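You operate a simulated robot arm through the tools that you are given. There is no shell and no other tool. Be economical: measure what you need, move in short steps, check, and stop when the job is done.

You are at the controls of a simulated two-armed robot. One attempt, no reset.

TASK
Swap the board's bobbin with the fewest printed metres for the 60 m one.
Fine: the 60 m one stands on the bench top; board switch off before the swap and on again after; same seat; the one you take out goes on the bench top. Set down upright: what you pick out.
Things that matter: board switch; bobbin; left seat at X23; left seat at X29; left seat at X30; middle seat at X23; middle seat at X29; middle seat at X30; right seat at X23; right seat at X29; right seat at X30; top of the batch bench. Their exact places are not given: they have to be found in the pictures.

Only the result counts: the job must be done as asked and must still hold three seconds after the hand-in. Knocking over, shifting, dropping, spilling or breaking anything else fails it.

THE ROBOT
Two 7-joint arms with fingered hands on one trunk, on a base that drives. Base frame: it is fixed to the floor where the robot stands at the start and does not move with it; the origin is under the middle of the robot, x ahead of it, y to its left, z up; the surface under the hand at the start is at about z = 0.72. Units: m, rad, N and s.
The left shoulder is at the start at [0.099, 0.128, 1.086], the right one opposite. Places, roughly: board switch [0.6, 0.1, 0.7]; left seat at X23 [0.3, -0.1, 0.7]; left seat at X29 [0.4, -0.1, 0.7]; left seat at X30 [0.5, -0.1, 0.7]; middle seat at X23 [0.3, -0.2, 0.7]; middle seat at X29 [0.4, -0.2, 0.7]; middle seat at X30 [0.5, -0.2, 0.7]; right seat at X23 [0.3, -0.3, 0.7]; right seat at X29 [0.4, -0.3, 0.7]; right seat at X30 [0.5, -0.3, 0.7]; top of the batch bench [0.5, -0.6, 0.7]. Payload 5 kg a hand.
The TCP of each hand is the grasp point between the finger pads, 0.037 m short of the fingertips. In the tool frame z runs along the fingers and y along their closing line. Largest opening 0.124 m; the body of the gripper starts 0.043 m behind the TCP. The gripper is a hand of 3 fingers: y runs from the thumb to the fingers, the wrist lies at [-0.021, -0.116, -0.203] in the tool frame.
Orientation is that of the tool frame in the base frame, as a unit quaternion [x, y, z, w]. With the fingers straight down and the wrist toward the robot, the tool's x, y and z point along [0, 1, 0], [1, 0, 0] and [0, 0, -1] of the base frame.

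THE INTERFACE
- The arms move only by the tool servo_tool. It takes "left_plan", "right_plan" or both (then of equal length, played together; a hand with none holds still); each is a list of rows, each a list of 6 numbers: the shift along the tool's x, y, z in m, then the turn, a rotation vector about the tool's x, y, z in degrees. In form: [[dx, dy, dz, ax, ay, az], ...]. A call has 1 to 20 rows; each row is the pose to reach, as a shift and turn from the pose commanded when the call began, along the tool's axes at that moment. Each row takes 0.2 s and may step no farther than 0.05 m and 0.15 rad from the row before; otherwise, the whole call is refused. Where a pose cannot be reached the arm comes as near as it can. A force on the tool above 40 N (or 10 N above the force at the start of the call, whichever is more), or a blocked arm, ends the call early, and 0.2 s more pass. In this call time passes only in rows, and 0.2 s behind the last. The reply holds the time, the measured pose of the TCP, the force on the tool along the base axes, the opening and the grip force, in the units named above and with some noise, with the torque about the TCP (base axes, N m) and any sound that the robot's microphone picked up.
- Cameras (640 x 400 px; columns grow to the right, rows downward): "scene" is now at [0.2374, -0.0467, 1.2197]; the picture's right is [-0.61, -0.79, 0.00], its down [-0.63, 0.49, -0.60] and it looks along [0.48, -0.37, -0.80] (base axes); focal length 214 px, centre (320, 200). "left" rides on the left gripper at [-0.072, -0.104, -0.154] in its tool frame; the picture's right is [-0.83, -0.26, 0.49], its down [0.51, -0.72, 0.47] and it looks along [0.23, 0.64, 0.73] (tool axes); focal length 243 px, centre (320, 200). "right" rides on the right gripper at [0.072, -0.104, -0.154] in its tool frame; the picture's right is [-0.83, 0.26, -0.49], its down [-0.51, -0.72, 0.47] and it looks along [-0.23, 0.64, 0.73] (tool axes); focal length 243 px, centre (320, 200).
- snapshot(camera): a new picture of that camera. It takes no simulated time.
- raise_lower(by): slides the trunk up (or, below 0, down) by that many m; the arms and the scene camera ride with it, the base frame stays. It gives what a move gives, with no picture.
- drive_base(legs): drives the robot by 1 to 6 legs, each [ahead, left, turn to the left] in m, m and rad, along the robot's own axes; the way and the turn of a leg run together, so that a leg with both is an arc; at most 1.5 m and 3.142 rad a leg. The arms and the cameras ride along, it lands a little off, and it stops where it bumps. It gives what a move gives.
- move_fingers(index, middle, thumb_bend, thumb_turn, hand): sets how far each is bent, from 0 (flat) to 100 (curled in); at 30 the hand is open as for a grip, at 70 the pads meet at the TCP. One left out holds its place. A second passes; each finger stops where it meets its share of the squeeze, and holds until it gets a number again. It is the only way to open and close the hand. It gives what a move gives, with no picture; readings hold the bend of each and the force on the fingers (four entries, about 0 where the hand has none), thumb and palm. thumb_turn goes from beside the hand (0) to across from the fingers (100), as for a grip.
- head_to(pan, tilt): turns the head with the scene camera to pan (to the left, within 1.396 rad either way) and tilt (down, from -0.506 to 1.204), counted from straight ahead of the robot. It gives what a move gives.
- measure_at(camera, pixels): for up to 12 pixels [column, row] of the newest picture of that camera ("zoom" is the newest enlarged one), the place [x, y, z] in the base frame of the surface seen there, good to about 0.003 m. It takes no simulated time.
- enlarge(camera, box): a new picture of the part [left, top, right, bottom] of that camera's present view, enlarged. It takes no simulated time.
- sign_off(): hands the job in; it is judged then, once.

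Go step by step. Measure first, check grasps and placings, and put right what went wrong. The budget is 80 turns and 58 pictures, counting those below and the enlarged ones. Unless the task says otherwise, let go and move clear before handing in, and close with one line.

The tools are called by a JSON object that holds its "fn" and its "kwargs". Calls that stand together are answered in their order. servo_tool: Moves the arms, as the interface text tells. Its arguments: {"type":"object","properties":{"left_plan":{"type":"array"},"right_plan":{"type":"array"}},"required":[]} The other tools are called the same way: raise_lower (by) slides the trunk up or down; move_fingers (index, middle, thumb_bend, thumb_turn, hand) moves the fingers one by one; drive_base (legs) drives the base; head_to (pan, tilt) turns the head that bears the scene camera; snapshot (camera) takes a picture; measure_at (camera, pixels) gives the place of the surface under pixels of a picture; enlarge (camera, box) takes an enlarged picture of a part of a camera's view; sign_off () hands the job in.

At the start:

```text
t: 0.0
left_eef_pos: [0.6462, -0.0573, 1.0702]
left_orientation: [0.707, 0.707, 0.0, 0.0]
left_wrist_force: [0.1, 0.2, -0.8]
left_wrist_torque: [0.0, 0.0, 0.04]
left_opening: 0.1237
left_finger_force: 0.2
left_shape: jaw
left_bend: [30.0, 30.0, 30.0, 98.0]
left_finger forces: [0.1, 0.0, 0.1, 0.0, 0.0, 0.0]
right_eef_pos: [0.5426, -0.5568, 1.0589]
right_orientation: [0.707, 0.707, 0.0, 0.0]
right_wrist_force: [0.1, 0.4, -0.1]
right_wrist_torque: [-0.03, 0.0, 0.03]
right_opening: 0.1235
right_finger_force: 0.0
right_shape: jaw
right_bend: [30.0, 30.0, 30.0, 98.0]
right_finger forces: [0.0, 0.0, 0.0, 0.0, 0.0, 0.1]
trunk travel left (down, up): [-0.275, 0.288]
robot x, y, heading: [0.0013, -0.0049, 0.005]
head pan, tilt: [-0.661, 0.923]
```

scene: 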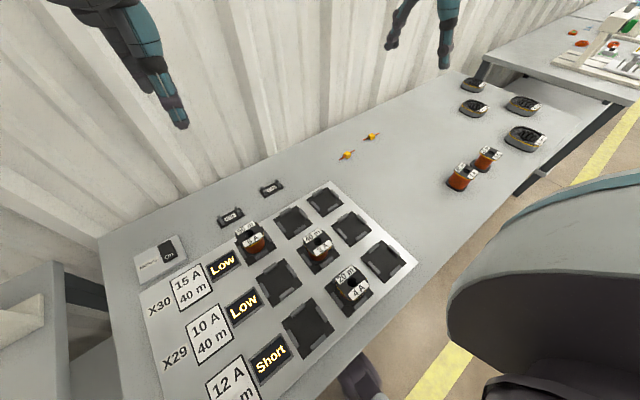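
right: 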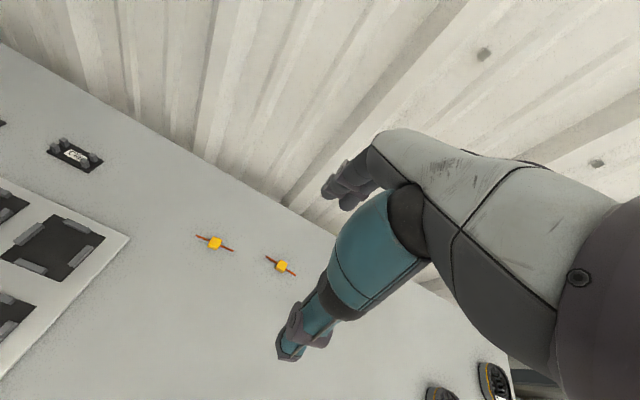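
left: 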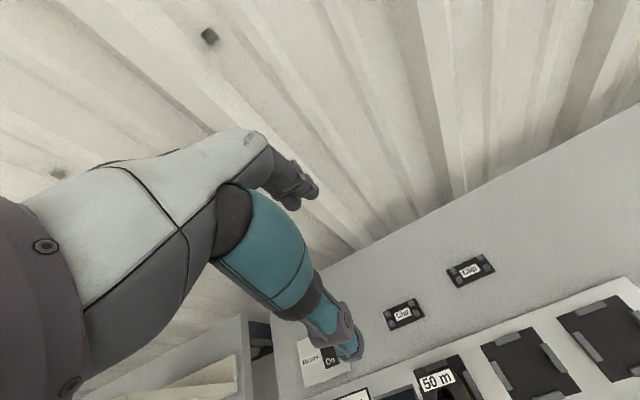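

The scene shows three bobbins on the board (around pixels (255,240), (318,247), (348,287)) and others on the bench. I'll enlarge the views to read the labels.

{"fn": "enlarge", "kwargs": {"camera": "scene", "box": [210, 190, 410, 315]}}

{"fn": "enlarge", "kwargs": {"camera": "scene", "box": [430, 70, 560, 200]}}

{"fn": "enlarge", "kwargs": {"camera": "scene", "box": [120, 200, 300, 312]}}

```text
3.20 times, centred on (310, 252) of scene
```

zoom: 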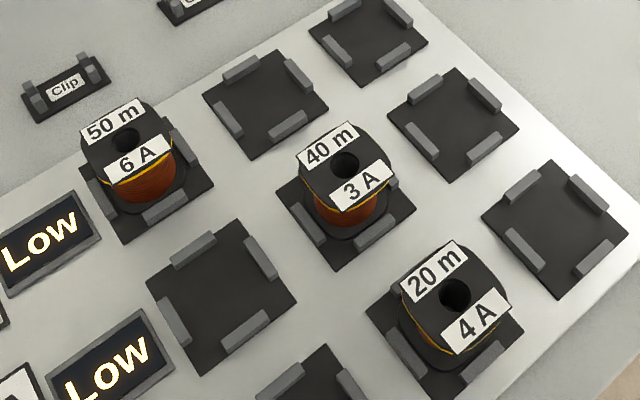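

```text
3.08 times, centred on (495, 135) of scene
```

zoom: 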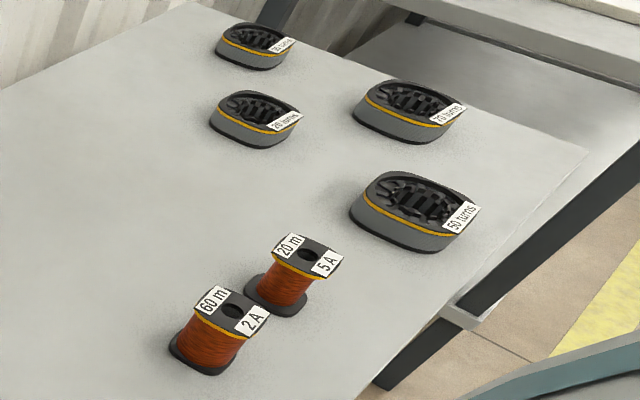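

```text
3.56 times, centred on (210, 256) of scene
```

zoom: 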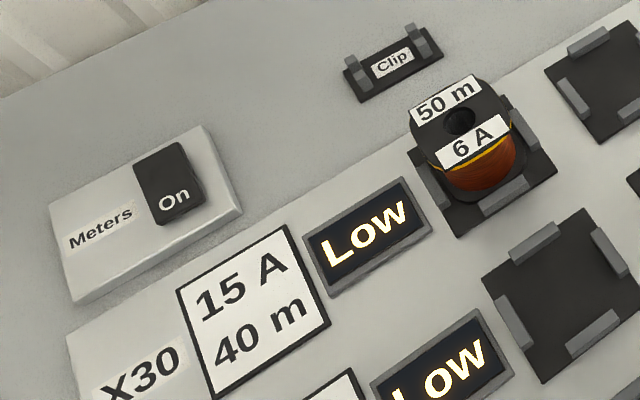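

The board holds 50 m, 40 m and 20 m bobbins, and the 20 m one is in the middle seat at X23. The 60 m bobbin stands on the bench at about (460,177). The Meters switch is at about (168,252) and reads On. Next I'll measure these and turn the head for a better view of the board.

{"fn": "measure_at", "kwargs": {"camera": "scene", "pixels": [[352, 281], [345, 269], [358, 291], [320, 240], [253, 231], [382, 260], [310, 327], [466, 171], [491, 153], [168, 252], [165, 246], [170, 258]]}}

{"fn": "head_to", "kwargs": {"pan": -0.3, "tilt": 1.2}}

{"fn": "snapshot", "kwargs": {"camera": "scene"}}

```text
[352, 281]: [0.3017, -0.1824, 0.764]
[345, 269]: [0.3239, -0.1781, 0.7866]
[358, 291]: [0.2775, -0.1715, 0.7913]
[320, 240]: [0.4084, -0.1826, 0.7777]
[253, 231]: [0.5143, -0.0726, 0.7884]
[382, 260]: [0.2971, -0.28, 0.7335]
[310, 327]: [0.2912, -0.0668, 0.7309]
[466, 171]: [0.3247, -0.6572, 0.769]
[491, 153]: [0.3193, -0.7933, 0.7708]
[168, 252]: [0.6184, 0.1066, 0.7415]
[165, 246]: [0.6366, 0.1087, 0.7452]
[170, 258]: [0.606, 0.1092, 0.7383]
```

```text
t: 0.8
left_eef_pos: [0.6464, -0.058, 1.07]
left_orientation: [0.707, 0.707, 0.0, 0.0]
left_wrist_force: [0.2, 0.5, -0.5]
left_wrist_torque: [0.04, 0.04, 0.0]
left_opening: 0.1236
left_finger_force: 0.1
left_shape: jaw
left_bend: [30.0, 30.0, 30.0, 98.0]
left_finger forces: [0.0, 0.0, 0.1, 0.0, 0.0, 0.0]
right_eef_pos: [0.5423, -0.5562, 1.0586]
right_orientation: [0.707, 0.707, 0.0, 0.0]
right_wrist_force: [0.3, -0.5, 0.2]
right_wrist_torque: [0.03, -0.01, 0.0]
right_opening: 0.1237
right_finger_force: 0.1
right_shape: jaw
right_bend: [30.0, 30.0, 30.0, 98.0]
right_finger forces: [0.0, 0.0, 0.0, 0.0, 0.1, 0.0]
trunk travel left (down, up): [-0.275, 0.288]
robot x, y, heading: [0.0008, 0.0008, 0.003]
head pan, tilt: [-0.3, 1.201]
```

```text
51 pictures are left
```

scene: 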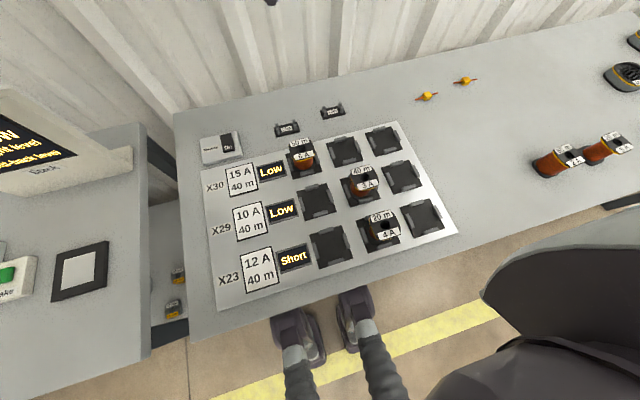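

{"fn": "enlarge", "kwargs": {"camera": "scene", "box": [190, 115, 260, 175]}}

{"fn": "enlarge", "kwargs": {"camera": "scene", "box": [280, 130, 440, 260]}}

{"fn": "enlarge", "kwargs": {"camera": "scene", "box": [520, 110, 640, 190]}}

```text
6.67 times, centred on (225, 145) of scene
```

zoom: 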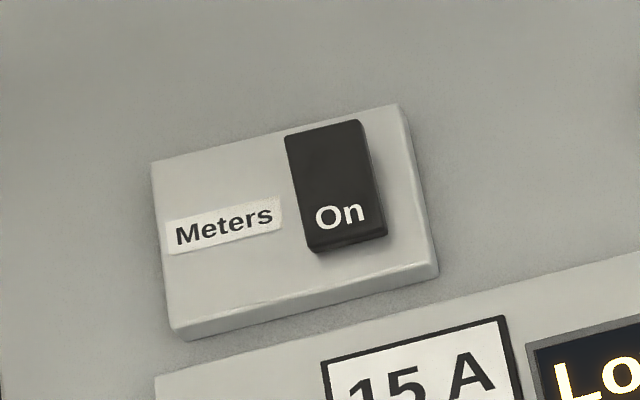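

```text
3.08 times, centred on (360, 195) of scene
```

zoom: 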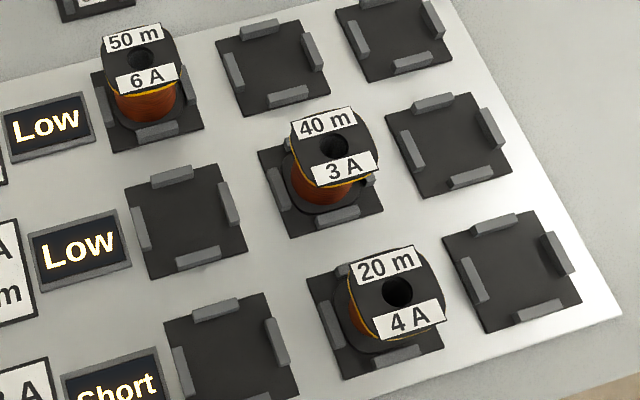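

```text
5.00 times, centred on (580, 150) of scene
```

zoom: 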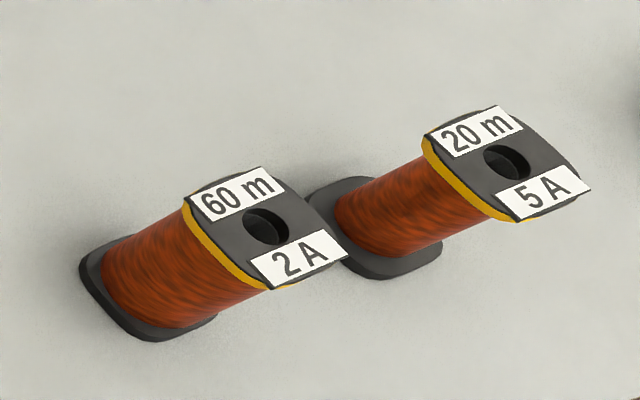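

{"fn": "enlarge", "kwargs": {"camera": "scene", "box": [335, 195, 431, 255]}}

{"fn": "measure_at", "kwargs": {"camera": "scene", "pixels": [[224, 137], [226, 147], [219, 149], [230, 135], [209, 160], [200, 110], [564, 157], [540, 175], [613, 143], [590, 163], [425, 217], [330, 245]]}}

```text
6.67 times, centred on (383, 225) of scene
```

zoom: 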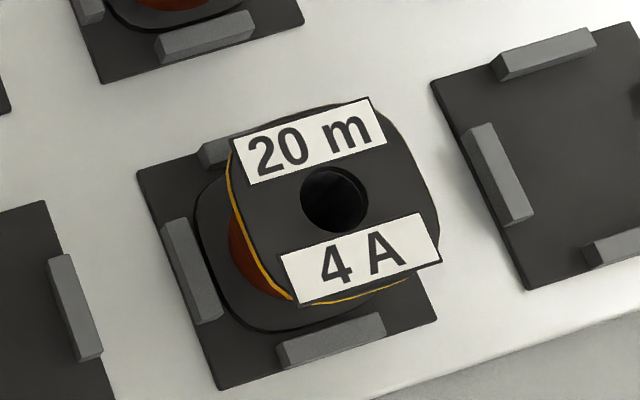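

```text
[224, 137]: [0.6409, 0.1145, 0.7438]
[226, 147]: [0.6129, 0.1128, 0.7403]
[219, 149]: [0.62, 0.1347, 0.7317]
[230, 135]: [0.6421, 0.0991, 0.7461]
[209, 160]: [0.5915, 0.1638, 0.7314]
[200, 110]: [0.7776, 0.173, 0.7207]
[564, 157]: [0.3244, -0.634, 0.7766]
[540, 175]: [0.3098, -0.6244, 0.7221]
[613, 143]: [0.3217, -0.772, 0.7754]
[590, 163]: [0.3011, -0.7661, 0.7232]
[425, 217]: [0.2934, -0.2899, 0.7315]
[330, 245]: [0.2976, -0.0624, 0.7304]
```

{"fn": "measure_at", "kwargs": {"camera": "zoom", "pixels": [[240, 165], [370, 105], [435, 255], [300, 300], [300, 215], [375, 190], [150, 200], [222, 380], [430, 305], [185, 260], [330, 335], [470, 330]]}}

{"fn": "enlarge", "kwargs": {"camera": "scene", "box": [522, 125, 602, 185]}}

```text
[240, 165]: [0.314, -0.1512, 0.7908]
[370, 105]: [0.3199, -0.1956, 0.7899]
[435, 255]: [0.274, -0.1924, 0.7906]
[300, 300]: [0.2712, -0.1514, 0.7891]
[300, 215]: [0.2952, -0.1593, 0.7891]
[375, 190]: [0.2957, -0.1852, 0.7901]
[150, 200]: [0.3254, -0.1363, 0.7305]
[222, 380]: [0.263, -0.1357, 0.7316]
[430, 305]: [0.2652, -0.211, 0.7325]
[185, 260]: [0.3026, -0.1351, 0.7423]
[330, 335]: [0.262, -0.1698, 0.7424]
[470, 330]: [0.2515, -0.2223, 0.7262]
```

```text
6.67 times, centred on (562, 155) of scene
```

zoom: 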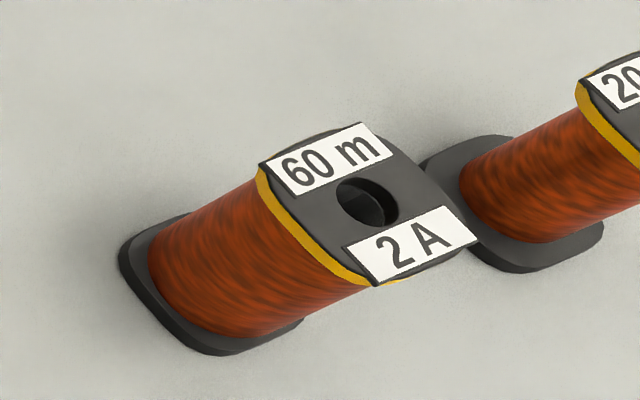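

{"fn": "measure_at", "kwargs": {"camera": "zoom", "pixels": [[268, 172], [358, 130], [470, 240], [380, 280], [335, 205], [398, 205], [362, 178], [130, 270], [205, 345], [340, 60], [500, 265], [600, 230]]}}

```text
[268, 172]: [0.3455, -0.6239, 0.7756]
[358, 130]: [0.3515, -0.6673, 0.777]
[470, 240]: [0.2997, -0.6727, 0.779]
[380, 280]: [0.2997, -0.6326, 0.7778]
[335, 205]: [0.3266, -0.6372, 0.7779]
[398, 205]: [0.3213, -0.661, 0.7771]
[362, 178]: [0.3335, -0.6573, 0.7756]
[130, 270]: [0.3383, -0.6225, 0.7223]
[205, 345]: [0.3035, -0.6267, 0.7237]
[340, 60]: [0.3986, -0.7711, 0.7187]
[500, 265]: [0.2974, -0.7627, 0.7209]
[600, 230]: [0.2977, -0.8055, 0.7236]
```

The 20 m bobbin in the seat is centred near (0.297,-0.172) with its top at 0.790. The 60 m one is near (0.3245,-0.65) with its top at 0.777. Both are too close to the robot's axis for the seat work, so I'll back off 0.31 m, which brings everything into reach.

{"fn": "drive_base", "kwargs": {"legs": [[-0.31, 0, 0]]}}

{"fn": "head_to", "kwargs": {"pan": -0.35, "tilt": 0.9}}

{"fn": "snapshot", "kwargs": {"camera": "scene"}}

{"fn": "snapshot", "kwargs": {"camera": "left"}}

```text
t: 2.9
left_eef_pos: [0.3411, -0.058, 1.0687]
left_orientation: [0.707, 0.707, 0.0, 0.0]
left_wrist_force: [0.4, 0.4, -0.8]
left_wrist_torque: [-0.05, -0.03, -0.02]
left_opening: 0.124
left_finger_force: 0.1
left_shape: jaw
left_bend: [30.0, 30.0, 30.0, 98.0]
left_finger forces: [0.0, 0.0, 0.0, 0.1, 0.0, 0.0]
right_eef_pos: [0.2363, -0.5571, 1.0588]
right_orientation: [0.708, 0.706, 0.0, -0.001]
right_wrist_force: [-0.1, -0.2, 0.4]
right_wrist_torque: [-0.01, -0.02, 0.01]
right_opening: 0.1237
right_finger_force: 0.1
right_shape: jaw
right_bend: [30.0, 30.0, 30.0, 98.0]
right_finger forces: [0.0, 0.0, 0.0, 0.1, 0.0, 0.1]
trunk travel left (down, up): [-0.275, 0.288]
robot x, y, heading: [-0.3051, -0.0011, -0.006]
head pan, tilt: [-0.3, 1.201]
```

```text
t: 3.7
left_eef_pos: [0.3394, -0.0583, 1.0708]
left_orientation: [0.707, 0.707, -0.001, 0.0]
left_wrist_force: [-0.6, -0.1, -0.3]
left_wrist_torque: [0.01, -0.01, -0.01]
left_opening: 0.1236
left_finger_force: 0.1
left_shape: jaw
left_bend: [30.0, 30.0, 30.0, 98.0]
left_finger forces: [0.1, 0.0, 0.1, 0.1, 0.1, 0.0]
right_eef_pos: [0.2366, -0.5563, 1.058]
right_orientation: [0.708, 0.706, 0.0, 0.0]
right_wrist_force: [-0.3, 0.1, -0.4]
right_wrist_torque: [-0.01, 0.0, 0.01]
right_opening: 0.1238
right_finger_force: 0.1
right_shape: jaw
right_bend: [30.0, 30.0, 30.0, 98.0]
right_finger forces: [0.1, 0.0, 0.0, 0.1, 0.0, 0.0]
trunk travel left (down, up): [-0.275, 0.288]
robot x, y, heading: [-0.3066, -0.0013, 0.001]
head pan, tilt: [-0.351, 0.901]
```

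```text
45 pictures are left
```

scene: 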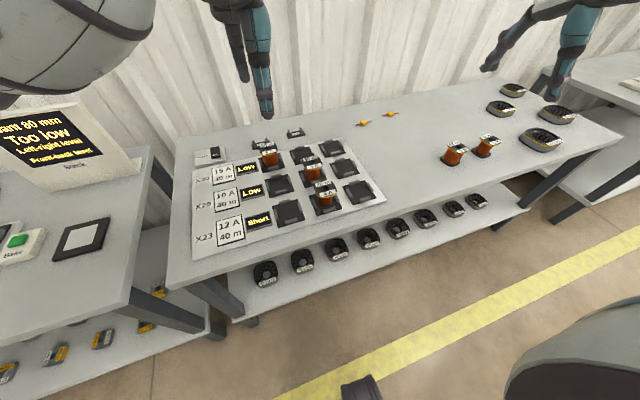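

```text
44 pictures are left
```

left: 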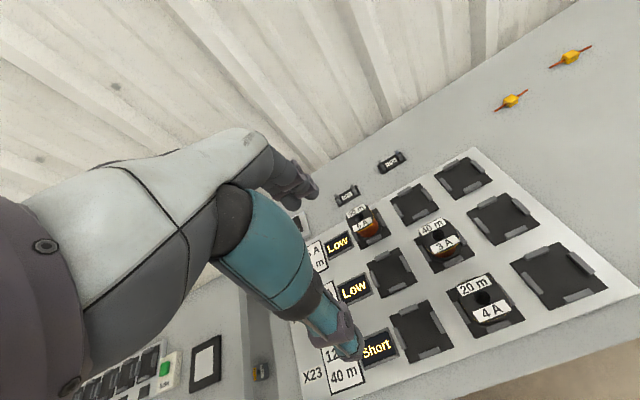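

The drive landed well. I'll close the left hand into a pressing tip and move it over the far end of the switch's rocker, near (0.642,0.108).

{"fn": "move_fingers", "kwargs": {"hand": "left", "index": 70, "middle": 70, "thumb_bend": 70}}

{"fn": "servo_tool", "kwargs": {"left_plan": [[0.02, 0.04, 0, 0, 0, 0], [0.04, 0.08, 0, 0, 0, 0], [0.06, 0.12, 0, 0, 0, 0], [0.08, 0.16, 0, 0, 0, 0], [0.1, 0.2, 0, 0, 0, 0], [0.12, 0.24, 0, 0, 0, 0], [0.145, 0.275, 0, 0, 0, 0], [0.166, 0.303, 0, 0, 0, 0], [0.166, 0.303, 0.045, 0, 0, 0], [0.166, 0.303, 0.09, 0, 0, 0], [0.166, 0.303, 0.135, 0, 0, 0], [0.166, 0.303, 0.18, 0, 0, 0], [0.166, 0.303, 0.21, 0, 0, 0], [0.166, 0.303, 0.23, 0, 0, 0]]}}

{"fn": "snapshot", "kwargs": {"camera": "left"}}

{"fn": "snapshot", "kwargs": {"camera": "scene"}}

```text
t: 4.7
left_eef_pos: [0.3403, -0.0577, 1.0692]
left_orientation: [0.707, 0.707, 0.0, 0.0]
left_wrist_force: [0.2, -0.6, -0.1]
left_wrist_torque: [-0.03, -0.02, -0.03]
left_opening: 0.0073
left_finger_force: 0.0
left_shape: fingers
left_bend: [70.0, 70.0, 70.0, 98.0]
left_finger forces: [0.0, 0.0, 0.0, 0.0, 0.0, 0.0]
right_eef_pos: [0.2368, -0.5556, 1.0597]
right_orientation: [0.708, 0.706, 0.0, 0.0]
right_wrist_force: [0.8, 1.3, -0.3]
right_wrist_torque: [0.01, 0.01, -0.02]
right_opening: 0.1237
right_finger_force: 0.1
right_shape: jaw
right_bend: [30.0, 30.0, 30.0, 98.0]
right_finger forces: [0.0, 0.0, 0.0, 0.1, 0.0, 0.1]
trunk travel left (down, up): [-0.275, 0.288]
robot x, y, heading: [-0.3043, 0.0052, 0.001]
head pan, tilt: [-0.351, 0.901]
```

```text
t: 7.7
left_eef_pos: [0.6438, 0.1083, 0.8398]
left_orientation: [0.707, 0.707, 0.0, 0.0]
left_wrist_force: [-0.3, -0.6, 0.4]
left_wrist_torque: [0.01, 0.01, 0.0]
left_opening: 0.0072
left_finger_force: 0.0
left_shape: fingers
left_bend: [70.0, 70.0, 70.0, 98.0]
left_finger forces: [0.0, 0.0, 0.1, 0.0, 0.0, 0.1]
right_eef_pos: [0.2367, -0.5564, 1.0584]
right_orientation: [0.708, 0.706, 0.0, 0.0]
right_wrist_force: [0.1, -0.7, 0.1]
right_wrist_torque: [0.02, 0.03, -0.01]
right_opening: 0.1236
right_finger_force: 0.1
right_shape: jaw
right_bend: [30.0, 30.0, 30.0, 98.0]
right_finger forces: [0.0, 0.0, 0.0, 0.1, 0.0, 0.1]
trunk travel left (down, up): [-0.275, 0.288]
robot x, y, heading: [-0.3054, -0.0017, -0.004]
head pan, tilt: [-0.351, 0.901]
```

```text
43 pictures are left
```

left: 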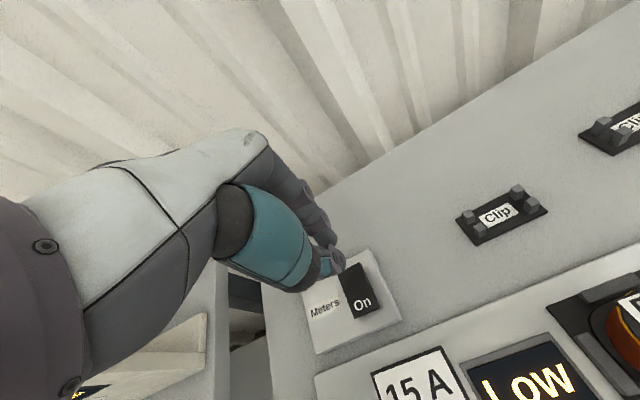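

```text
42 pictures are left
```

scene: 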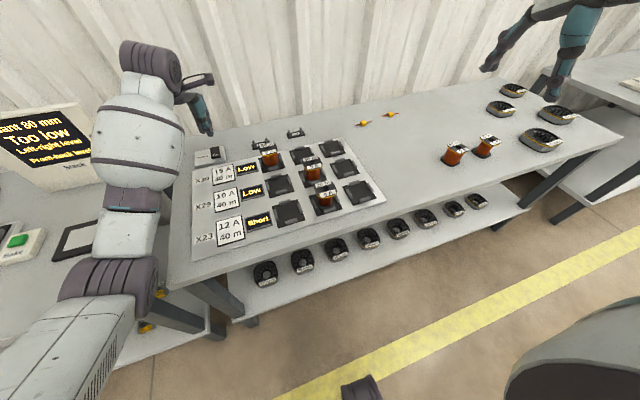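

The fingertip sits above the rocker's far end, at (335,262) in the left picture. I'll press down slowly.

{"fn": "servo_tool", "kwargs": {"left_plan": [[0, 0, 0.025, 0, 0, 0], [0, 0, 0.045, 0, 0, 0], [0, 0, 0.052, 0, 0, 0], [0, 0, 0.056, 0, 0, 0], [0, 0, 0.059, 0, 0, 0], [0, 0, 0.062, 0, 0, 0], [0, 0, 0.065, 0, 0, 0], [0, 0, 0.067, 0, 0, 0]]}}

{"fn": "enlarge", "kwargs": {"camera": "left", "box": [250, 180, 450, 310]}}

```text
t: 9.5
left_eef_pos: [0.6407, 0.1083, 0.7819]
left_orientation: [0.707, 0.707, 0.003, 0.005]
left_wrist_force: [-5.8, 1.3, 38.8]
left_wrist_torque: [-0.41, 0.75, -0.08]
left_opening: 0.0045
left_finger_force: 18.9
left_shape: fingers
left_bend: [70.0, 70.0, 71.0, 98.0]
left_finger forces: [0.1, 0.0, 0.1, 0.1, 38.6, 0.0]
right_eef_pos: [0.2311, -0.5566, 1.0617]
right_orientation: [0.708, 0.707, 0.002, 0.002]
right_wrist_force: [-0.4, 0.9, -0.5]
right_wrist_torque: [0.01, 0.0, -0.01]
right_opening: 0.1239
right_finger_force: 0.1
right_shape: jaw
right_bend: [30.0, 30.0, 30.0, 98.0]
right_finger forces: [0.1, 0.0, 0.1, 0.0, 0.1, 0.1]
trunk travel left (down, up): [-0.275, 0.288]
robot x, y, heading: [-0.3048, 0.0035, -0.002]
head pan, tilt: [-0.351, 0.901]
```

```text
3.08 times, centred on (350, 245) of left
```

zoom: 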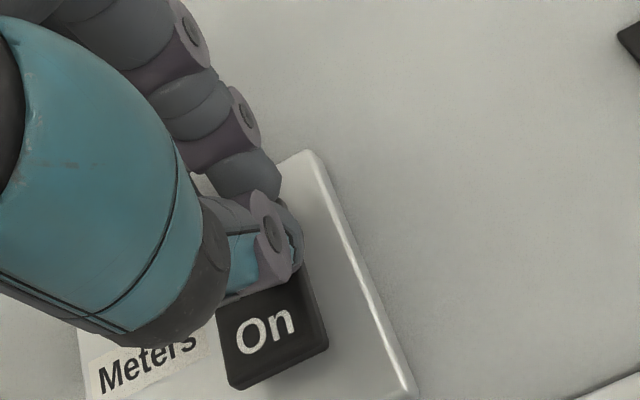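

The thumb took 38 N near the rocker's pivot and the switch has not visibly flipped. I'll rise and look.

{"fn": "servo_tool", "kwargs": {"left_plan": [[0, 0, -0.03, 0, 0, 0], [0, 0.012, -0.03, 0, 0, 0]]}}

{"fn": "enlarge", "kwargs": {"camera": "left", "box": [250, 200, 450, 330]}}

{"fn": "enlarge", "kwargs": {"camera": "scene", "box": [180, 130, 260, 180]}}

```text
t: 10.1
left_eef_pos: [0.653, 0.1094, 0.8018]
left_orientation: [0.707, 0.707, 0.0, -0.001]
left_wrist_force: [-0.7, 0.6, -0.3]
left_wrist_torque: [0.01, -0.02, 0.0]
left_opening: 0.0066
left_finger_force: 0.0
left_shape: fingers
left_bend: [70.0, 70.0, 70.0, 98.0]
left_finger forces: [0.0, 0.0, 0.0, 0.0, 0.0, 0.0]
right_eef_pos: [0.2336, -0.5569, 1.0593]
right_orientation: [0.708, 0.707, 0.001, 0.001]
right_wrist_force: [-0.5, -0.6, 0.3]
right_wrist_torque: [0.01, 0.01, -0.04]
right_opening: 0.1235
right_finger_force: 0.0
right_shape: jaw
right_bend: [30.0, 30.0, 30.0, 98.0]
right_finger forces: [0.0, 0.0, 0.0, 0.1, 0.0, 0.1]
trunk travel left (down, up): [-0.275, 0.288]
robot x, y, heading: [-0.3084, 0.0029, 0.002]
head pan, tilt: [-0.351, 0.901]
```

```text
3.08 times, centred on (350, 265) of left
```

zoom: 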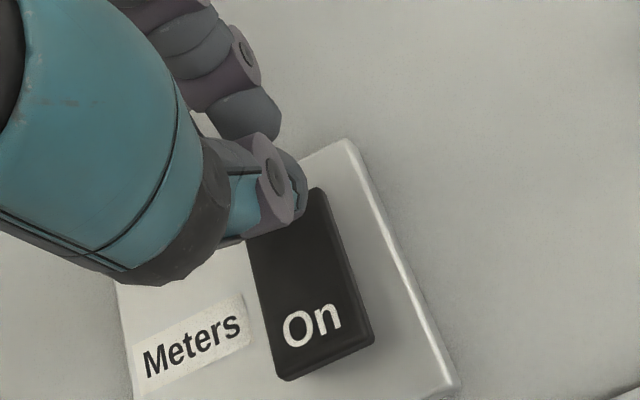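

```text
8.00 times, centred on (220, 155) of scene
```

zoom: 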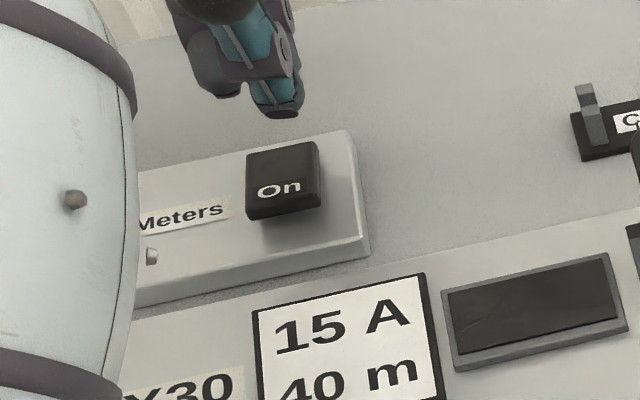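

The X30 display is now dark and the "On" end looks raised, so the switch probably flipped. I'll confirm by measuring the rocker's slope and looking at all the displays.

{"fn": "measure_at", "kwargs": {"camera": "zoom", "pixels": [[265, 200], [280, 180], [285, 150], [300, 160]]}}

{"fn": "enlarge", "kwargs": {"camera": "scene", "box": [180, 120, 390, 260]}}

```text
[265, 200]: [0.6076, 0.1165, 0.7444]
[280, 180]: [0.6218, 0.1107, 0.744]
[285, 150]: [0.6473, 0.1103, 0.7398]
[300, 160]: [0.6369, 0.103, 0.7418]
```

```text
2.86 times, centred on (285, 190) of scene
```

zoom: 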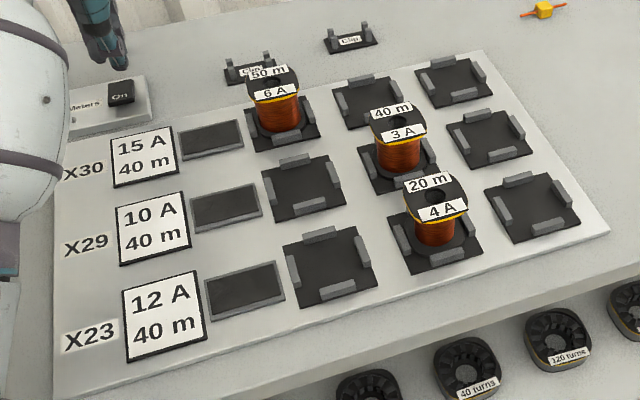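

All the displays are dark and the rocker's near end is raised, so the switch is off. I'll lift the left hand clear and bring the open right hand above the 20 m bobbin.

{"fn": "servo_tool", "kwargs": {"left_plan": [[0, 0, -0.04, 0, 0, 0], [0, 0, -0.08, 0, 0, 0], [0, -0.02, -0.1, 0, 0, 0], [0, -0.033, -0.1, 0, 0, 0], [0, -0.033, -0.1, 0, 0, 0], [0, -0.033, -0.1, 0, 0, 0], [0, -0.033, -0.1, 0, 0, 0], [0, -0.033, -0.1, 0, 0, 0], [0, -0.033, -0.1, 0, 0, 0], [0, -0.033, -0.1, 0, 0, 0], [0, -0.033, -0.1, 0, 0, 0], [0, -0.033, -0.1, 0, 0, 0], [0, -0.033, -0.1, 0, 0, 0]], "right_plan": [[0.045, 0.01, 0, 0, 0, 0], [0.09, 0.02, 0, 0, 0, 0], [0.135, 0.03, 0, 0, 0, 0], [0.18, 0.035, 0, 0, 0, 0], [0.225, 0.04, 0, 0, 0, 0], [0.27, 0.045, 0, 0, 0, 0], [0.315, 0.05, 0, 0, 0, 0], [0.355, 0.058, 0, 0, 0, 0], [0.385, 0.063, 0, 0, 0, 0], [0.385, 0.063, 0.045, 0, 0, 0], [0.385, 0.063, 0.09, 0, 0, 0], [0.385, 0.063, 0.135, 0, 0, 0], [0.385, 0.063, 0.18, 0, 0, 0]]}}

{"fn": "snapshot", "kwargs": {"camera": "right"}}

{"fn": "snapshot", "kwargs": {"camera": "scene"}}

```text
t: 13.1
left_eef_pos: [0.6213, 0.11, 0.9028]
left_orientation: [0.707, 0.707, 0.0, 0.0]
left_wrist_force: [-1.0, -0.2, 0.1]
left_wrist_torque: [0.02, -0.05, 0.0]
left_opening: 0.0064
left_finger_force: 0.0
left_shape: fingers
left_bend: [70.0, 70.0, 70.0, 98.0]
left_finger forces: [0.0, 0.0, 0.1, 0.0, 0.1, 0.0]
right_eef_pos: [0.3392, -0.1478, 0.9055]
right_orientation: [0.594, 0.793, 0.066, 0.115]
right_wrist_force: [-0.6, -0.9, 0.5]
right_wrist_torque: [0.02, 0.02, -0.01]
right_opening: 0.1239
right_finger_force: 0.0
right_shape: jaw
right_bend: [30.0, 30.0, 30.0, 97.0]
right_finger forces: [0.0, 0.1, 0.0, 0.1, 0.1, 0.0]
right hand out of reach, approached as far as the arm can: row 2, 3, 4, 5, 6, 7, 8, 9, 10, 11, 12
trunk travel left (down, up): [-0.275, 0.288]
robot x, y, heading: [-0.3039, -0.0049, 0.001]
head pan, tilt: [-0.351, 0.901]
stopped in row 13 (right hand): the arm was blocked; the commanded pose is now the measured one
```

```text
37 pictures are left
```

right: 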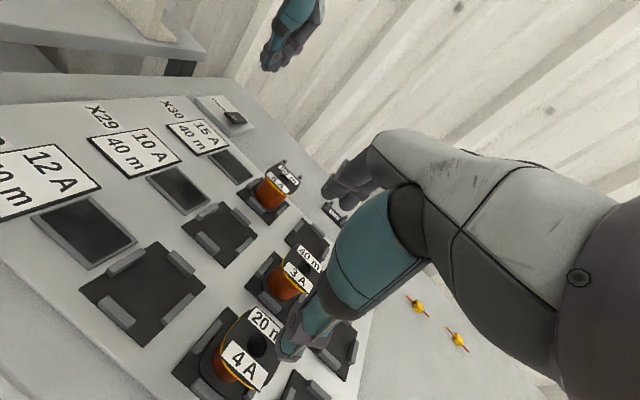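

```text
36 pictures are left
```

scene: 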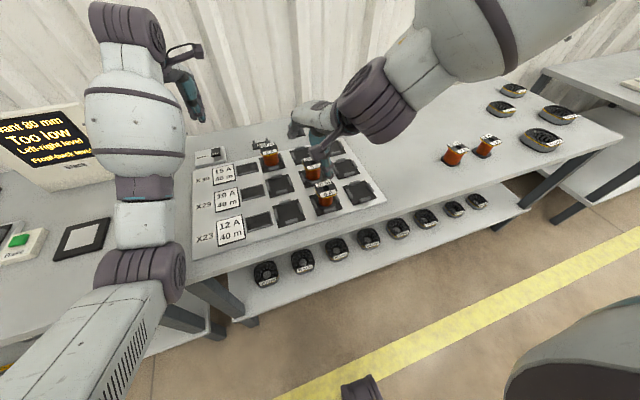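

At this base pose the seat is too close for the right arm to reach with the tool straight down. The hand is clear above the bobbins, at z ≥ 0.86. I'll back off another 0.13 m and shift slightly right.

{"fn": "drive_base", "kwargs": {"legs": [[-0.13, -0.06, 0]]}}

```text
t: 14.5
left_eef_pos: [0.4922, 0.05, 0.9011]
left_orientation: [0.706, 0.708, 0.0, 0.0]
left_wrist_force: [0.4, 0.1, 0.4]
left_wrist_torque: [-0.02, -0.01, 0.03]
left_opening: 0.0066
left_finger_force: 0.2
left_shape: fingers
left_bend: [70.0, 70.0, 70.0, 98.0]
left_finger forces: [0.0, 0.0, 0.1, 0.0, 0.1, 0.0]
right_eef_pos: [0.2081, -0.2075, 0.9042]
right_orientation: [0.593, 0.795, 0.065, 0.114]
right_wrist_force: [0.0, 0.2, 1.0]
right_wrist_torque: [0.03, 0.02, 0.0]
right_opening: 0.124
right_finger_force: 0.1
right_shape: jaw
right_bend: [30.0, 30.0, 30.0, 97.0]
right_finger forces: [0.0, 0.0, 0.1, 0.0, 0.0, 0.0]
trunk travel left (down, up): [-0.275, 0.288]
robot x, y, heading: [-0.4356, -0.0618, 0.002]
head pan, tilt: [-0.351, 0.901]
```

The base landed at (-0.436,-0.062). I'll straighten the right tool and centre it over the 20 m bobbin at z ≈ 0.90.

{"fn": "servo_tool", "kwargs": {"right_plan": [[0.002, 0.023, 0.0067, 3.65, 1.0, 4.12], [0.005, 0.046, 0.0134, 7.3, 2.0, 8.25], [0.0075, 0.069, 0.02, 10.95, 3.0, 12.4], [0.0098, 0.0915, 0.0267, 14.6, 4.0, 16.5]]}}

{"fn": "snapshot", "kwargs": {"camera": "right"}}

```text
t: 15.5
left_eef_pos: [0.4922, 0.0497, 0.9006]
left_orientation: [0.706, 0.708, -0.001, -0.001]
left_wrist_force: [0.2, -0.1, 0.9]
left_wrist_torque: [0.01, 0.0, -0.03]
left_opening: 0.0064
left_finger_force: 0.1
left_shape: fingers
left_bend: [70.0, 70.0, 70.0, 98.0]
left_finger forces: [0.0, 0.1, 0.0, 0.0, 0.1, 0.1]
right_eef_pos: [0.2997, -0.1733, 0.8982]
right_orientation: [0.708, 0.706, 0.0, 0.0]
right_wrist_force: [0.4, -0.2, 0.2]
right_wrist_torque: [0.0, 0.03, -0.01]
right_opening: 0.1239
right_finger_force: 0.0
right_shape: jaw
right_bend: [30.0, 30.0, 30.0, 97.0]
right_finger forces: [0.0, 0.0, 0.0, 0.0, 0.0, 0.0]
trunk travel left (down, up): [-0.275, 0.288]
robot x, y, heading: [-0.4359, -0.0556, 0.002]
head pan, tilt: [-0.351, 0.901]
```

```text
35 pictures are left
```

right: 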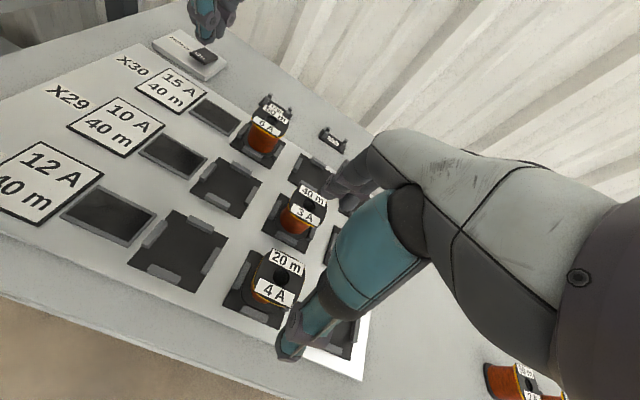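

{"fn": "enlarge", "kwargs": {"camera": "right", "box": [210, 220, 370, 320]}}

{"fn": "enlarge", "kwargs": {"camera": "scene", "box": [260, 90, 420, 210]}}

```text
4.00 times, centred on (290, 270) of right
```

zoom: 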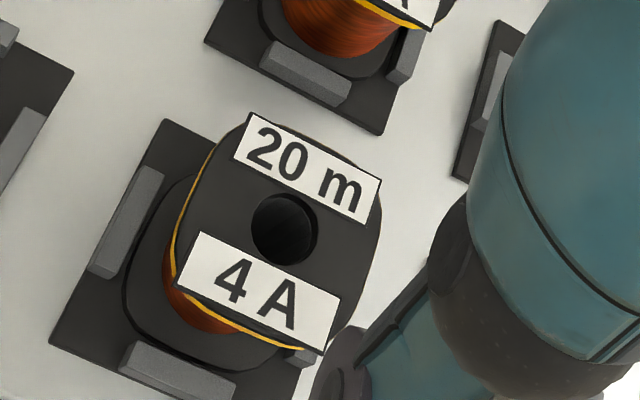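

```text
3.33 times, centred on (340, 150) of scene
```

zoom: 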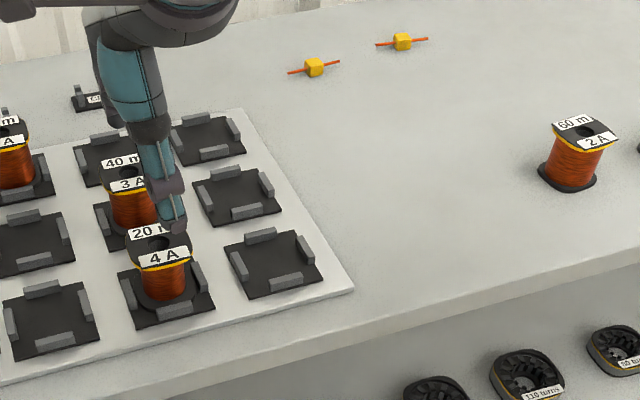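

{"fn": "measure_at", "kwargs": {"camera": "right", "pixels": [[271, 274], [290, 279], [273, 298], [288, 256], [256, 275], [302, 282], [240, 277], [255, 313]]}}

```text
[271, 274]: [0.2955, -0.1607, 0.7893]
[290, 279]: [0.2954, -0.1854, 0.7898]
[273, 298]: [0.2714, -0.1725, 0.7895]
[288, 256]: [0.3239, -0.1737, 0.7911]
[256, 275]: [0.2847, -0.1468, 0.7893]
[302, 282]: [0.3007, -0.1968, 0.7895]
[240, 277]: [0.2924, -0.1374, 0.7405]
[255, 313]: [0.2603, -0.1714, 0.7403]
```

The bobbin is centred at (0.2975,-0.173) with its top at 0.790, and the clip tops are at 0.741. I'll descend to TCP z ≈ 0.786 and grip the upper flange.

{"fn": "servo_tool", "kwargs": {"right_plan": [[0, -0.002, 0.04, 0, 0, 0], [0, -0.002, 0.075, 0, 0, 0], [0, -0.002, 0.1, 0, 0, 0], [0, -0.002, 0.112, 0, 0, 0]]}}

{"fn": "snapshot", "kwargs": {"camera": "right"}}

{"fn": "enlarge", "kwargs": {"camera": "scene", "box": [260, 130, 380, 220]}}

```text
t: 16.5
left_eef_pos: [0.4929, 0.0506, 0.9008]
left_orientation: [0.706, 0.708, 0.0, -0.001]
left_wrist_force: [0.3, -1.6, 0.0]
left_wrist_torque: [0.0, 0.03, 0.01]
left_opening: 0.0063
left_finger_force: 0.1
left_shape: fingers
left_bend: [70.0, 70.0, 70.0, 98.0]
left_finger forces: [0.0, 0.0, 0.0, 0.0, 0.0, 0.1]
right_eef_pos: [0.2977, -0.1721, 0.7853]
right_orientation: [0.708, 0.707, 0.001, 0.0]
right_wrist_force: [-0.8, -0.3, 0.1]
right_wrist_torque: [0.04, -0.01, -0.04]
right_opening: 0.1233
right_finger_force: 0.0
right_shape: jaw
right_bend: [30.0, 31.0, 30.0, 97.0]
right_finger forces: [0.1, 1.5, 0.0, 0.1, 0.0, 0.0]
trunk travel left (down, up): [-0.275, 0.288]
robot x, y, heading: [-0.4357, -0.0597, 0.0]
head pan, tilt: [-0.351, 0.901]
```

```text
32 pictures are left
```

right: 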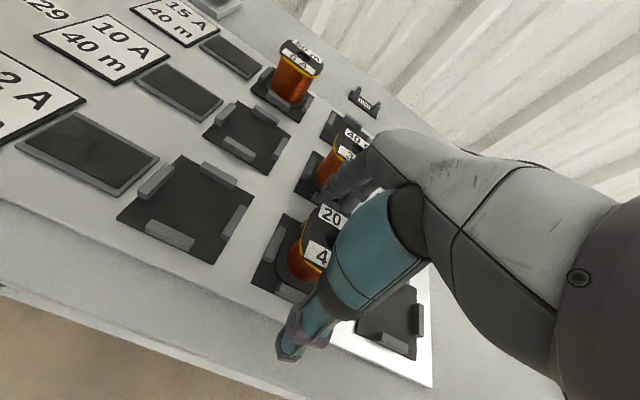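

```text
4.44 times, centred on (320, 175) of scene
```

zoom: 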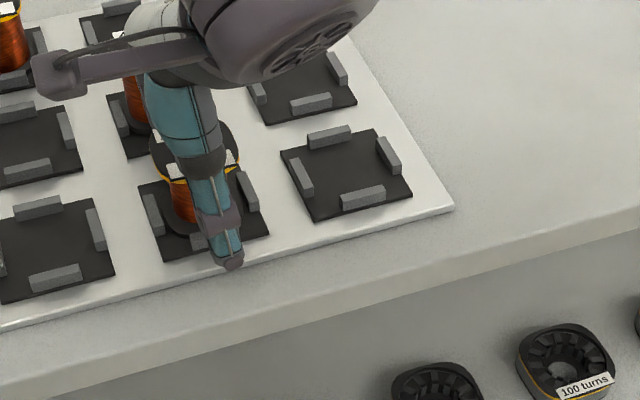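

The middle finger reads a light 1.5 N touch, which could be the 40 m bobbin. I'll check before closing.

{"fn": "enlarge", "kwargs": {"camera": "right", "box": [270, 110, 430, 230]}}

```text
3.33 times, centred on (350, 170) of right
```

zoom: 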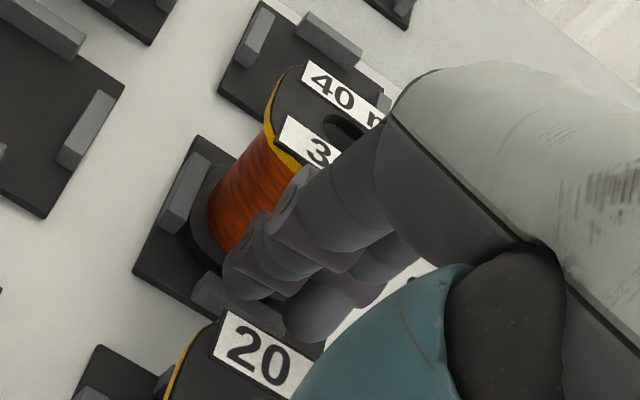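

The fingers lie right against the 40 m bobbin's flange. I'll close index and middle part way first to pull them off it, then look.

{"fn": "move_fingers", "kwargs": {"hand": "right", "index": 42, "middle": 42, "thumb_bend": 42}}

{"fn": "enlarge", "kwargs": {"camera": "right", "box": [250, 110, 410, 230]}}

```text
t: 17.5
left_eef_pos: [0.4916, 0.0501, 0.9016]
left_orientation: [0.707, 0.707, 0.0, 0.0]
left_wrist_force: [0.1, 0.4, -0.9]
left_wrist_torque: [-0.01, 0.0, 0.02]
left_opening: 0.0063
left_finger_force: 0.1
left_shape: fingers
left_bend: [70.0, 70.0, 70.0, 98.0]
left_finger forces: [0.1, 0.1, 0.0, 0.0, 0.1, 0.0]
right_eef_pos: [0.2965, -0.1716, 0.7878]
right_orientation: [0.708, 0.706, 0.0, 0.0]
right_wrist_force: [0.4, -0.1, -0.1]
right_wrist_torque: [-0.02, 0.0, -0.07]
right_opening: 0.0933
right_finger_force: 0.1
right_shape: fingers
right_bend: [42.0, 42.0, 42.0, 97.0]
right_finger forces: [0.0, 0.0, 0.1, 0.0, 0.1, 0.0]
trunk travel left (down, up): [-0.275, 0.288]
robot x, y, heading: [-0.4346, -0.059, -0.002]
head pan, tilt: [-0.351, 0.901]
```

```text
3.33 times, centred on (330, 170) of right
```

zoom: 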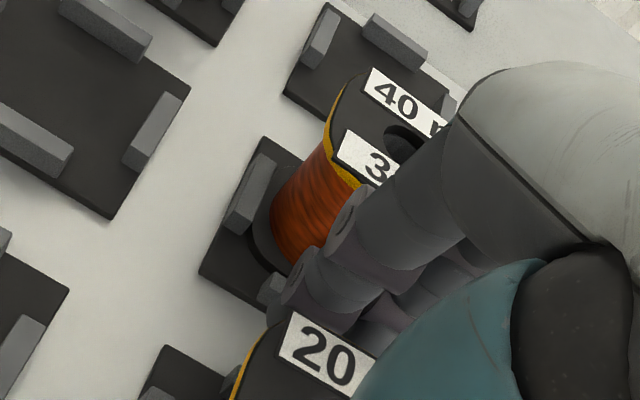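

The forces are clear and the 40 m bobbin is undisturbed. Closing the grip now.

{"fn": "move_fingers", "kwargs": {"hand": "right", "index": 70, "middle": 70, "thumb_bend": 70}}

{"fn": "servo_tool", "kwargs": {"right_plan": [[0, 0, -0.01, 0, 0, 0], [0, 0, -0.025, 0, 0, 0]]}}

{"fn": "enlarge", "kwargs": {"camera": "right", "box": [210, 130, 410, 330]}}

{"fn": "enlarge", "kwargs": {"camera": "scene", "box": [260, 110, 380, 220]}}

```text
t: 18.5
left_eef_pos: [0.4908, 0.05, 0.9022]
left_orientation: [0.706, 0.708, -0.001, 0.0]
left_wrist_force: [0.1, -0.3, -0.5]
left_wrist_torque: [-0.01, -0.04, 0.01]
left_opening: 0.0066
left_finger_force: 0.0
left_shape: fingers
left_bend: [70.0, 70.0, 70.0, 98.0]
left_finger forces: [0.0, 0.1, 0.0, 0.0, 0.0, 0.1]
right_eef_pos: [0.2959, -0.1703, 0.788]
right_orientation: [0.708, 0.706, 0.001, 0.001]
right_wrist_force: [2.3, -1.5, 2.7]
right_wrist_torque: [-0.09, -0.18, 0.01]
right_opening: 0.0445
right_finger_force: 26.3
right_shape: fingers
right_bend: [57.0, 64.0, 61.0, 97.0]
right_finger forces: [18.5, 9.3, 0.0, 0.0, 24.2, 0.0]
trunk travel left (down, up): [-0.275, 0.288]
robot x, y, heading: [-0.4333, -0.0613, -0.0]
head pan, tilt: [-0.351, 0.901]
```

```text
t: 19.1
left_eef_pos: [0.4907, 0.0507, 0.903]
left_orientation: [0.707, 0.708, 0.0, 0.0]
left_wrist_force: [0.4, -0.5, 0.3]
left_wrist_torque: [-0.01, -0.05, -0.02]
left_opening: 0.0065
left_finger_force: 0.1
left_shape: fingers
left_bend: [70.0, 70.0, 70.0, 98.0]
left_finger forces: [0.1, 0.1, 0.0, 0.0, 0.1, 0.1]
right_eef_pos: [0.2955, -0.1713, 0.8131]
right_orientation: [0.708, 0.706, 0.001, 0.0]
right_wrist_force: [0.5, -0.1, -1.3]
right_wrist_torque: [-0.05, -0.01, 0.0]
right_opening: 0.0441
right_finger_force: 24.4
right_shape: fingers
right_bend: [57.0, 66.0, 61.0, 97.0]
right_finger forces: [19.3, 5.1, 0.1, 0.0, 23.6, 0.0]
trunk travel left (down, up): [-0.275, 0.288]
robot x, y, heading: [-0.4344, -0.0571, -0.002]
head pan, tilt: [-0.351, 0.901]
```

```text
2.00 times, centred on (310, 230) of right
```

zoom: 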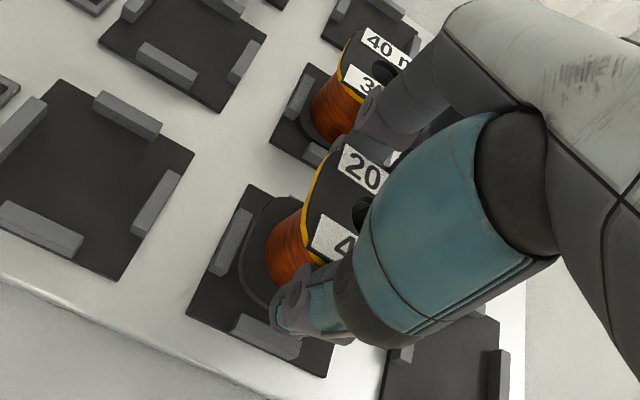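

```text
3.64 times, centred on (320, 165) of scene
```

zoom: 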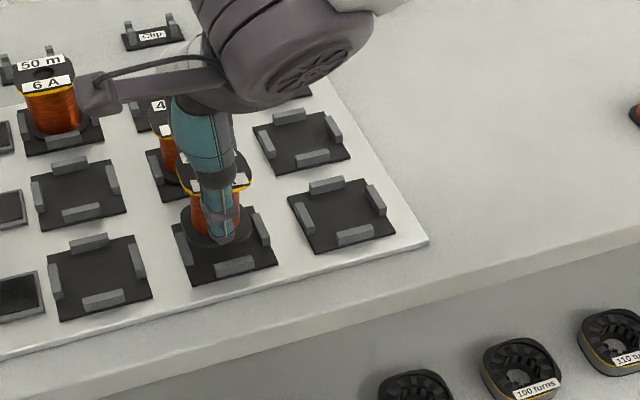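

The bobbin lifted out cleanly. I'll raise it to z ≈ 0.875 and carry it over free bench near (0.36,-0.46).

{"fn": "servo_tool", "kwargs": {"right_plan": [[0, 0, -0.03, 0, 0, 0], [0, 0, -0.06, 0, 0, 0], [-0.04, 0, -0.06, 0, 0, 0], [-0.08, 0.01, -0.06, 0, 0, 0], [-0.12, 0.02, -0.06, 0, 0, 0], [-0.16, 0.03, -0.06, 0, 0, 0], [-0.2, 0.04, -0.06, 0, 0, 0], [-0.24, 0.055, -0.06, 0, 0, 0], [-0.27, 0.063, -0.06, 0, 0, 0], [-0.289, 0.065, -0.06, 0, 0, 0], [-0.289, 0.065, -0.025, 0, 0, 0], [-0.289, 0.065, 0.01, 0, 0, 0]]}}

{"fn": "head_to", "kwargs": {"pan": -0.5, "tilt": 0.85}}

{"fn": "snapshot", "kwargs": {"camera": "scene"}}

{"fn": "snapshot", "kwargs": {"camera": "right"}}

```text
t: 21.7
left_eef_pos: [0.4939, 0.0499, 0.9012]
left_orientation: [0.707, 0.708, -0.001, -0.001]
left_wrist_force: [-0.1, 0.1, -0.1]
left_wrist_torque: [-0.01, -0.01, 0.02]
left_opening: 0.0067
left_finger_force: 0.1
left_shape: fingers
left_bend: [70.0, 70.0, 70.0, 98.0]
left_finger forces: [0.0, 0.0, 0.0, 0.1, 0.0, 0.1]
right_eef_pos: [0.3606, -0.4622, 0.8036]
right_orientation: [0.708, 0.706, 0.001, 0.0]
right_wrist_force: [0.1, -0.4, -1.9]
right_wrist_torque: [-0.01, 0.02, -0.03]
right_opening: 0.044
right_finger_force: 23.6
right_shape: fingers
right_bend: [57.0, 66.0, 61.0, 97.0]
right_finger forces: [19.0, 5.0, 0.0, 0.0, 23.0, 0.0]
trunk travel left (down, up): [-0.275, 0.288]
robot x, y, heading: [-0.4321, -0.0588, -0.002]
head pan, tilt: [-0.351, 0.901]
```

```text
t: 22.4
left_eef_pos: [0.491, 0.0489, 0.9019]
left_orientation: [0.707, 0.708, 0.0, 0.0]
left_wrist_force: [-0.4, 0.0, 0.4]
left_wrist_torque: [0.0, -0.01, 0.01]
left_opening: 0.0065
left_finger_force: 0.0
left_shape: fingers
left_bend: [70.0, 70.0, 70.0, 98.0]
left_finger forces: [0.1, 0.0, 0.0, 0.0, 0.0, 0.0]
right_eef_pos: [0.3586, -0.461, 0.8057]
right_orientation: [0.708, 0.706, 0.001, 0.001]
right_wrist_force: [0.6, 0.4, -2.0]
right_wrist_torque: [0.02, 0.01, -0.01]
right_opening: 0.0441
right_finger_force: 23.7
right_shape: fingers
right_bend: [57.0, 66.0, 61.0, 97.0]
right_finger forces: [19.0, 5.0, 0.1, 0.1, 23.1, 0.0]
trunk travel left (down, up): [-0.275, 0.288]
robot x, y, heading: [-0.4352, -0.0607, -0.001]
head pan, tilt: [-0.499, 0.85]
```

```text
26 pictures are left
```

scene: 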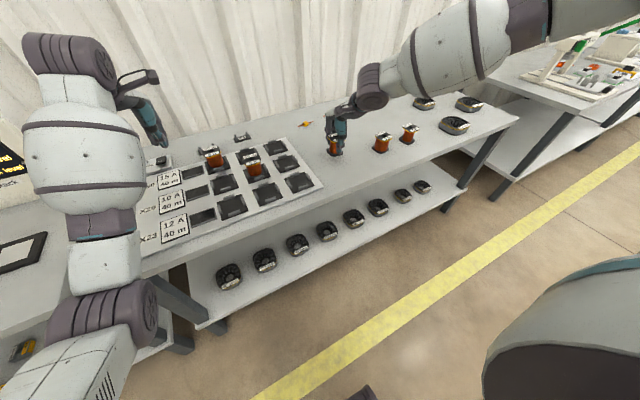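

```text
25 pictures are left
```

right: 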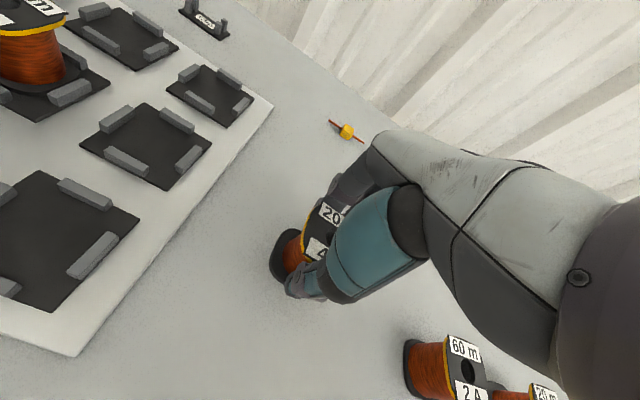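

The bobbin hangs upright over clear bench at (0.36,-0.461). I'll lower it gently to contact, which I expect near z ≈ 0.776.

{"fn": "servo_tool", "kwargs": {"right_plan": [[0, 0, 0.012, 0, 0, 0], [0, 0, 0.02, 0, 0, 0], [0, 0, 0.024, 0, 0, 0], [0, 0, 0.026, 0, 0, 0], [0, 0, 0.028, 0, 0, 0]]}}

{"fn": "enlarge", "kwargs": {"camera": "right", "box": [220, 150, 420, 320]}}

{"fn": "enlarge", "kwargs": {"camera": "scene", "box": [300, 100, 370, 170]}}

```text
t: 23.6
left_eef_pos: [0.4909, 0.0501, 0.9033]
left_orientation: [0.707, 0.707, 0.0, 0.0]
left_wrist_force: [-0.2, 0.3, 0.2]
left_wrist_torque: [-0.03, 0.03, 0.0]
left_opening: 0.0066
left_finger_force: 0.1
left_shape: fingers
left_bend: [70.0, 70.0, 70.0, 98.0]
left_finger forces: [0.0, 0.0, 0.0, 0.1, 0.1, 0.1]
right_eef_pos: [0.3601, -0.4615, 0.7764]
right_orientation: [0.708, 0.706, 0.001, 0.002]
right_wrist_force: [-1.1, 1.1, 5.9]
right_wrist_torque: [-0.09, -0.11, 0.0]
right_opening: 0.0439
right_finger_force: 24.8
right_shape: fingers
right_bend: [57.0, 66.0, 61.0, 96.0]
right_finger forces: [17.9, 7.8, 0.0, 0.1, 24.2, 0.0]
trunk travel left (down, up): [-0.275, 0.288]
robot x, y, heading: [-0.4323, -0.0633, 0.001]
head pan, tilt: [-0.499, 0.85]
```

```text
2.35 times, centred on (320, 235) of right
```

zoom: 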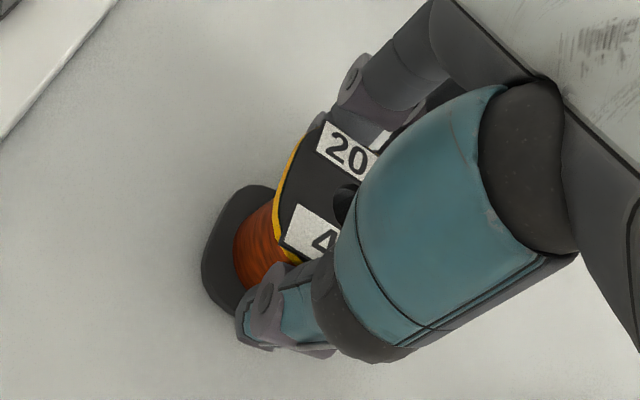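

```text
5.71 times, centred on (335, 135) of scene
```

zoom: 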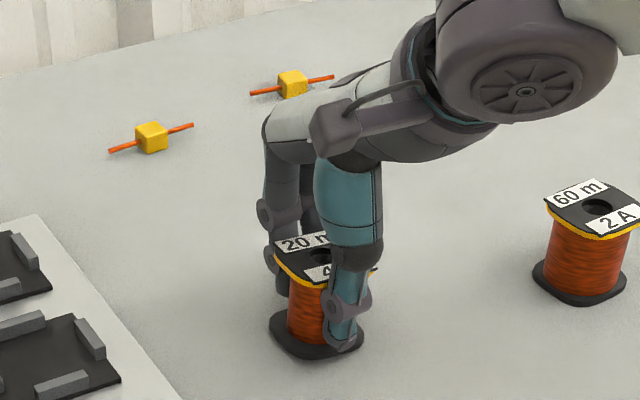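

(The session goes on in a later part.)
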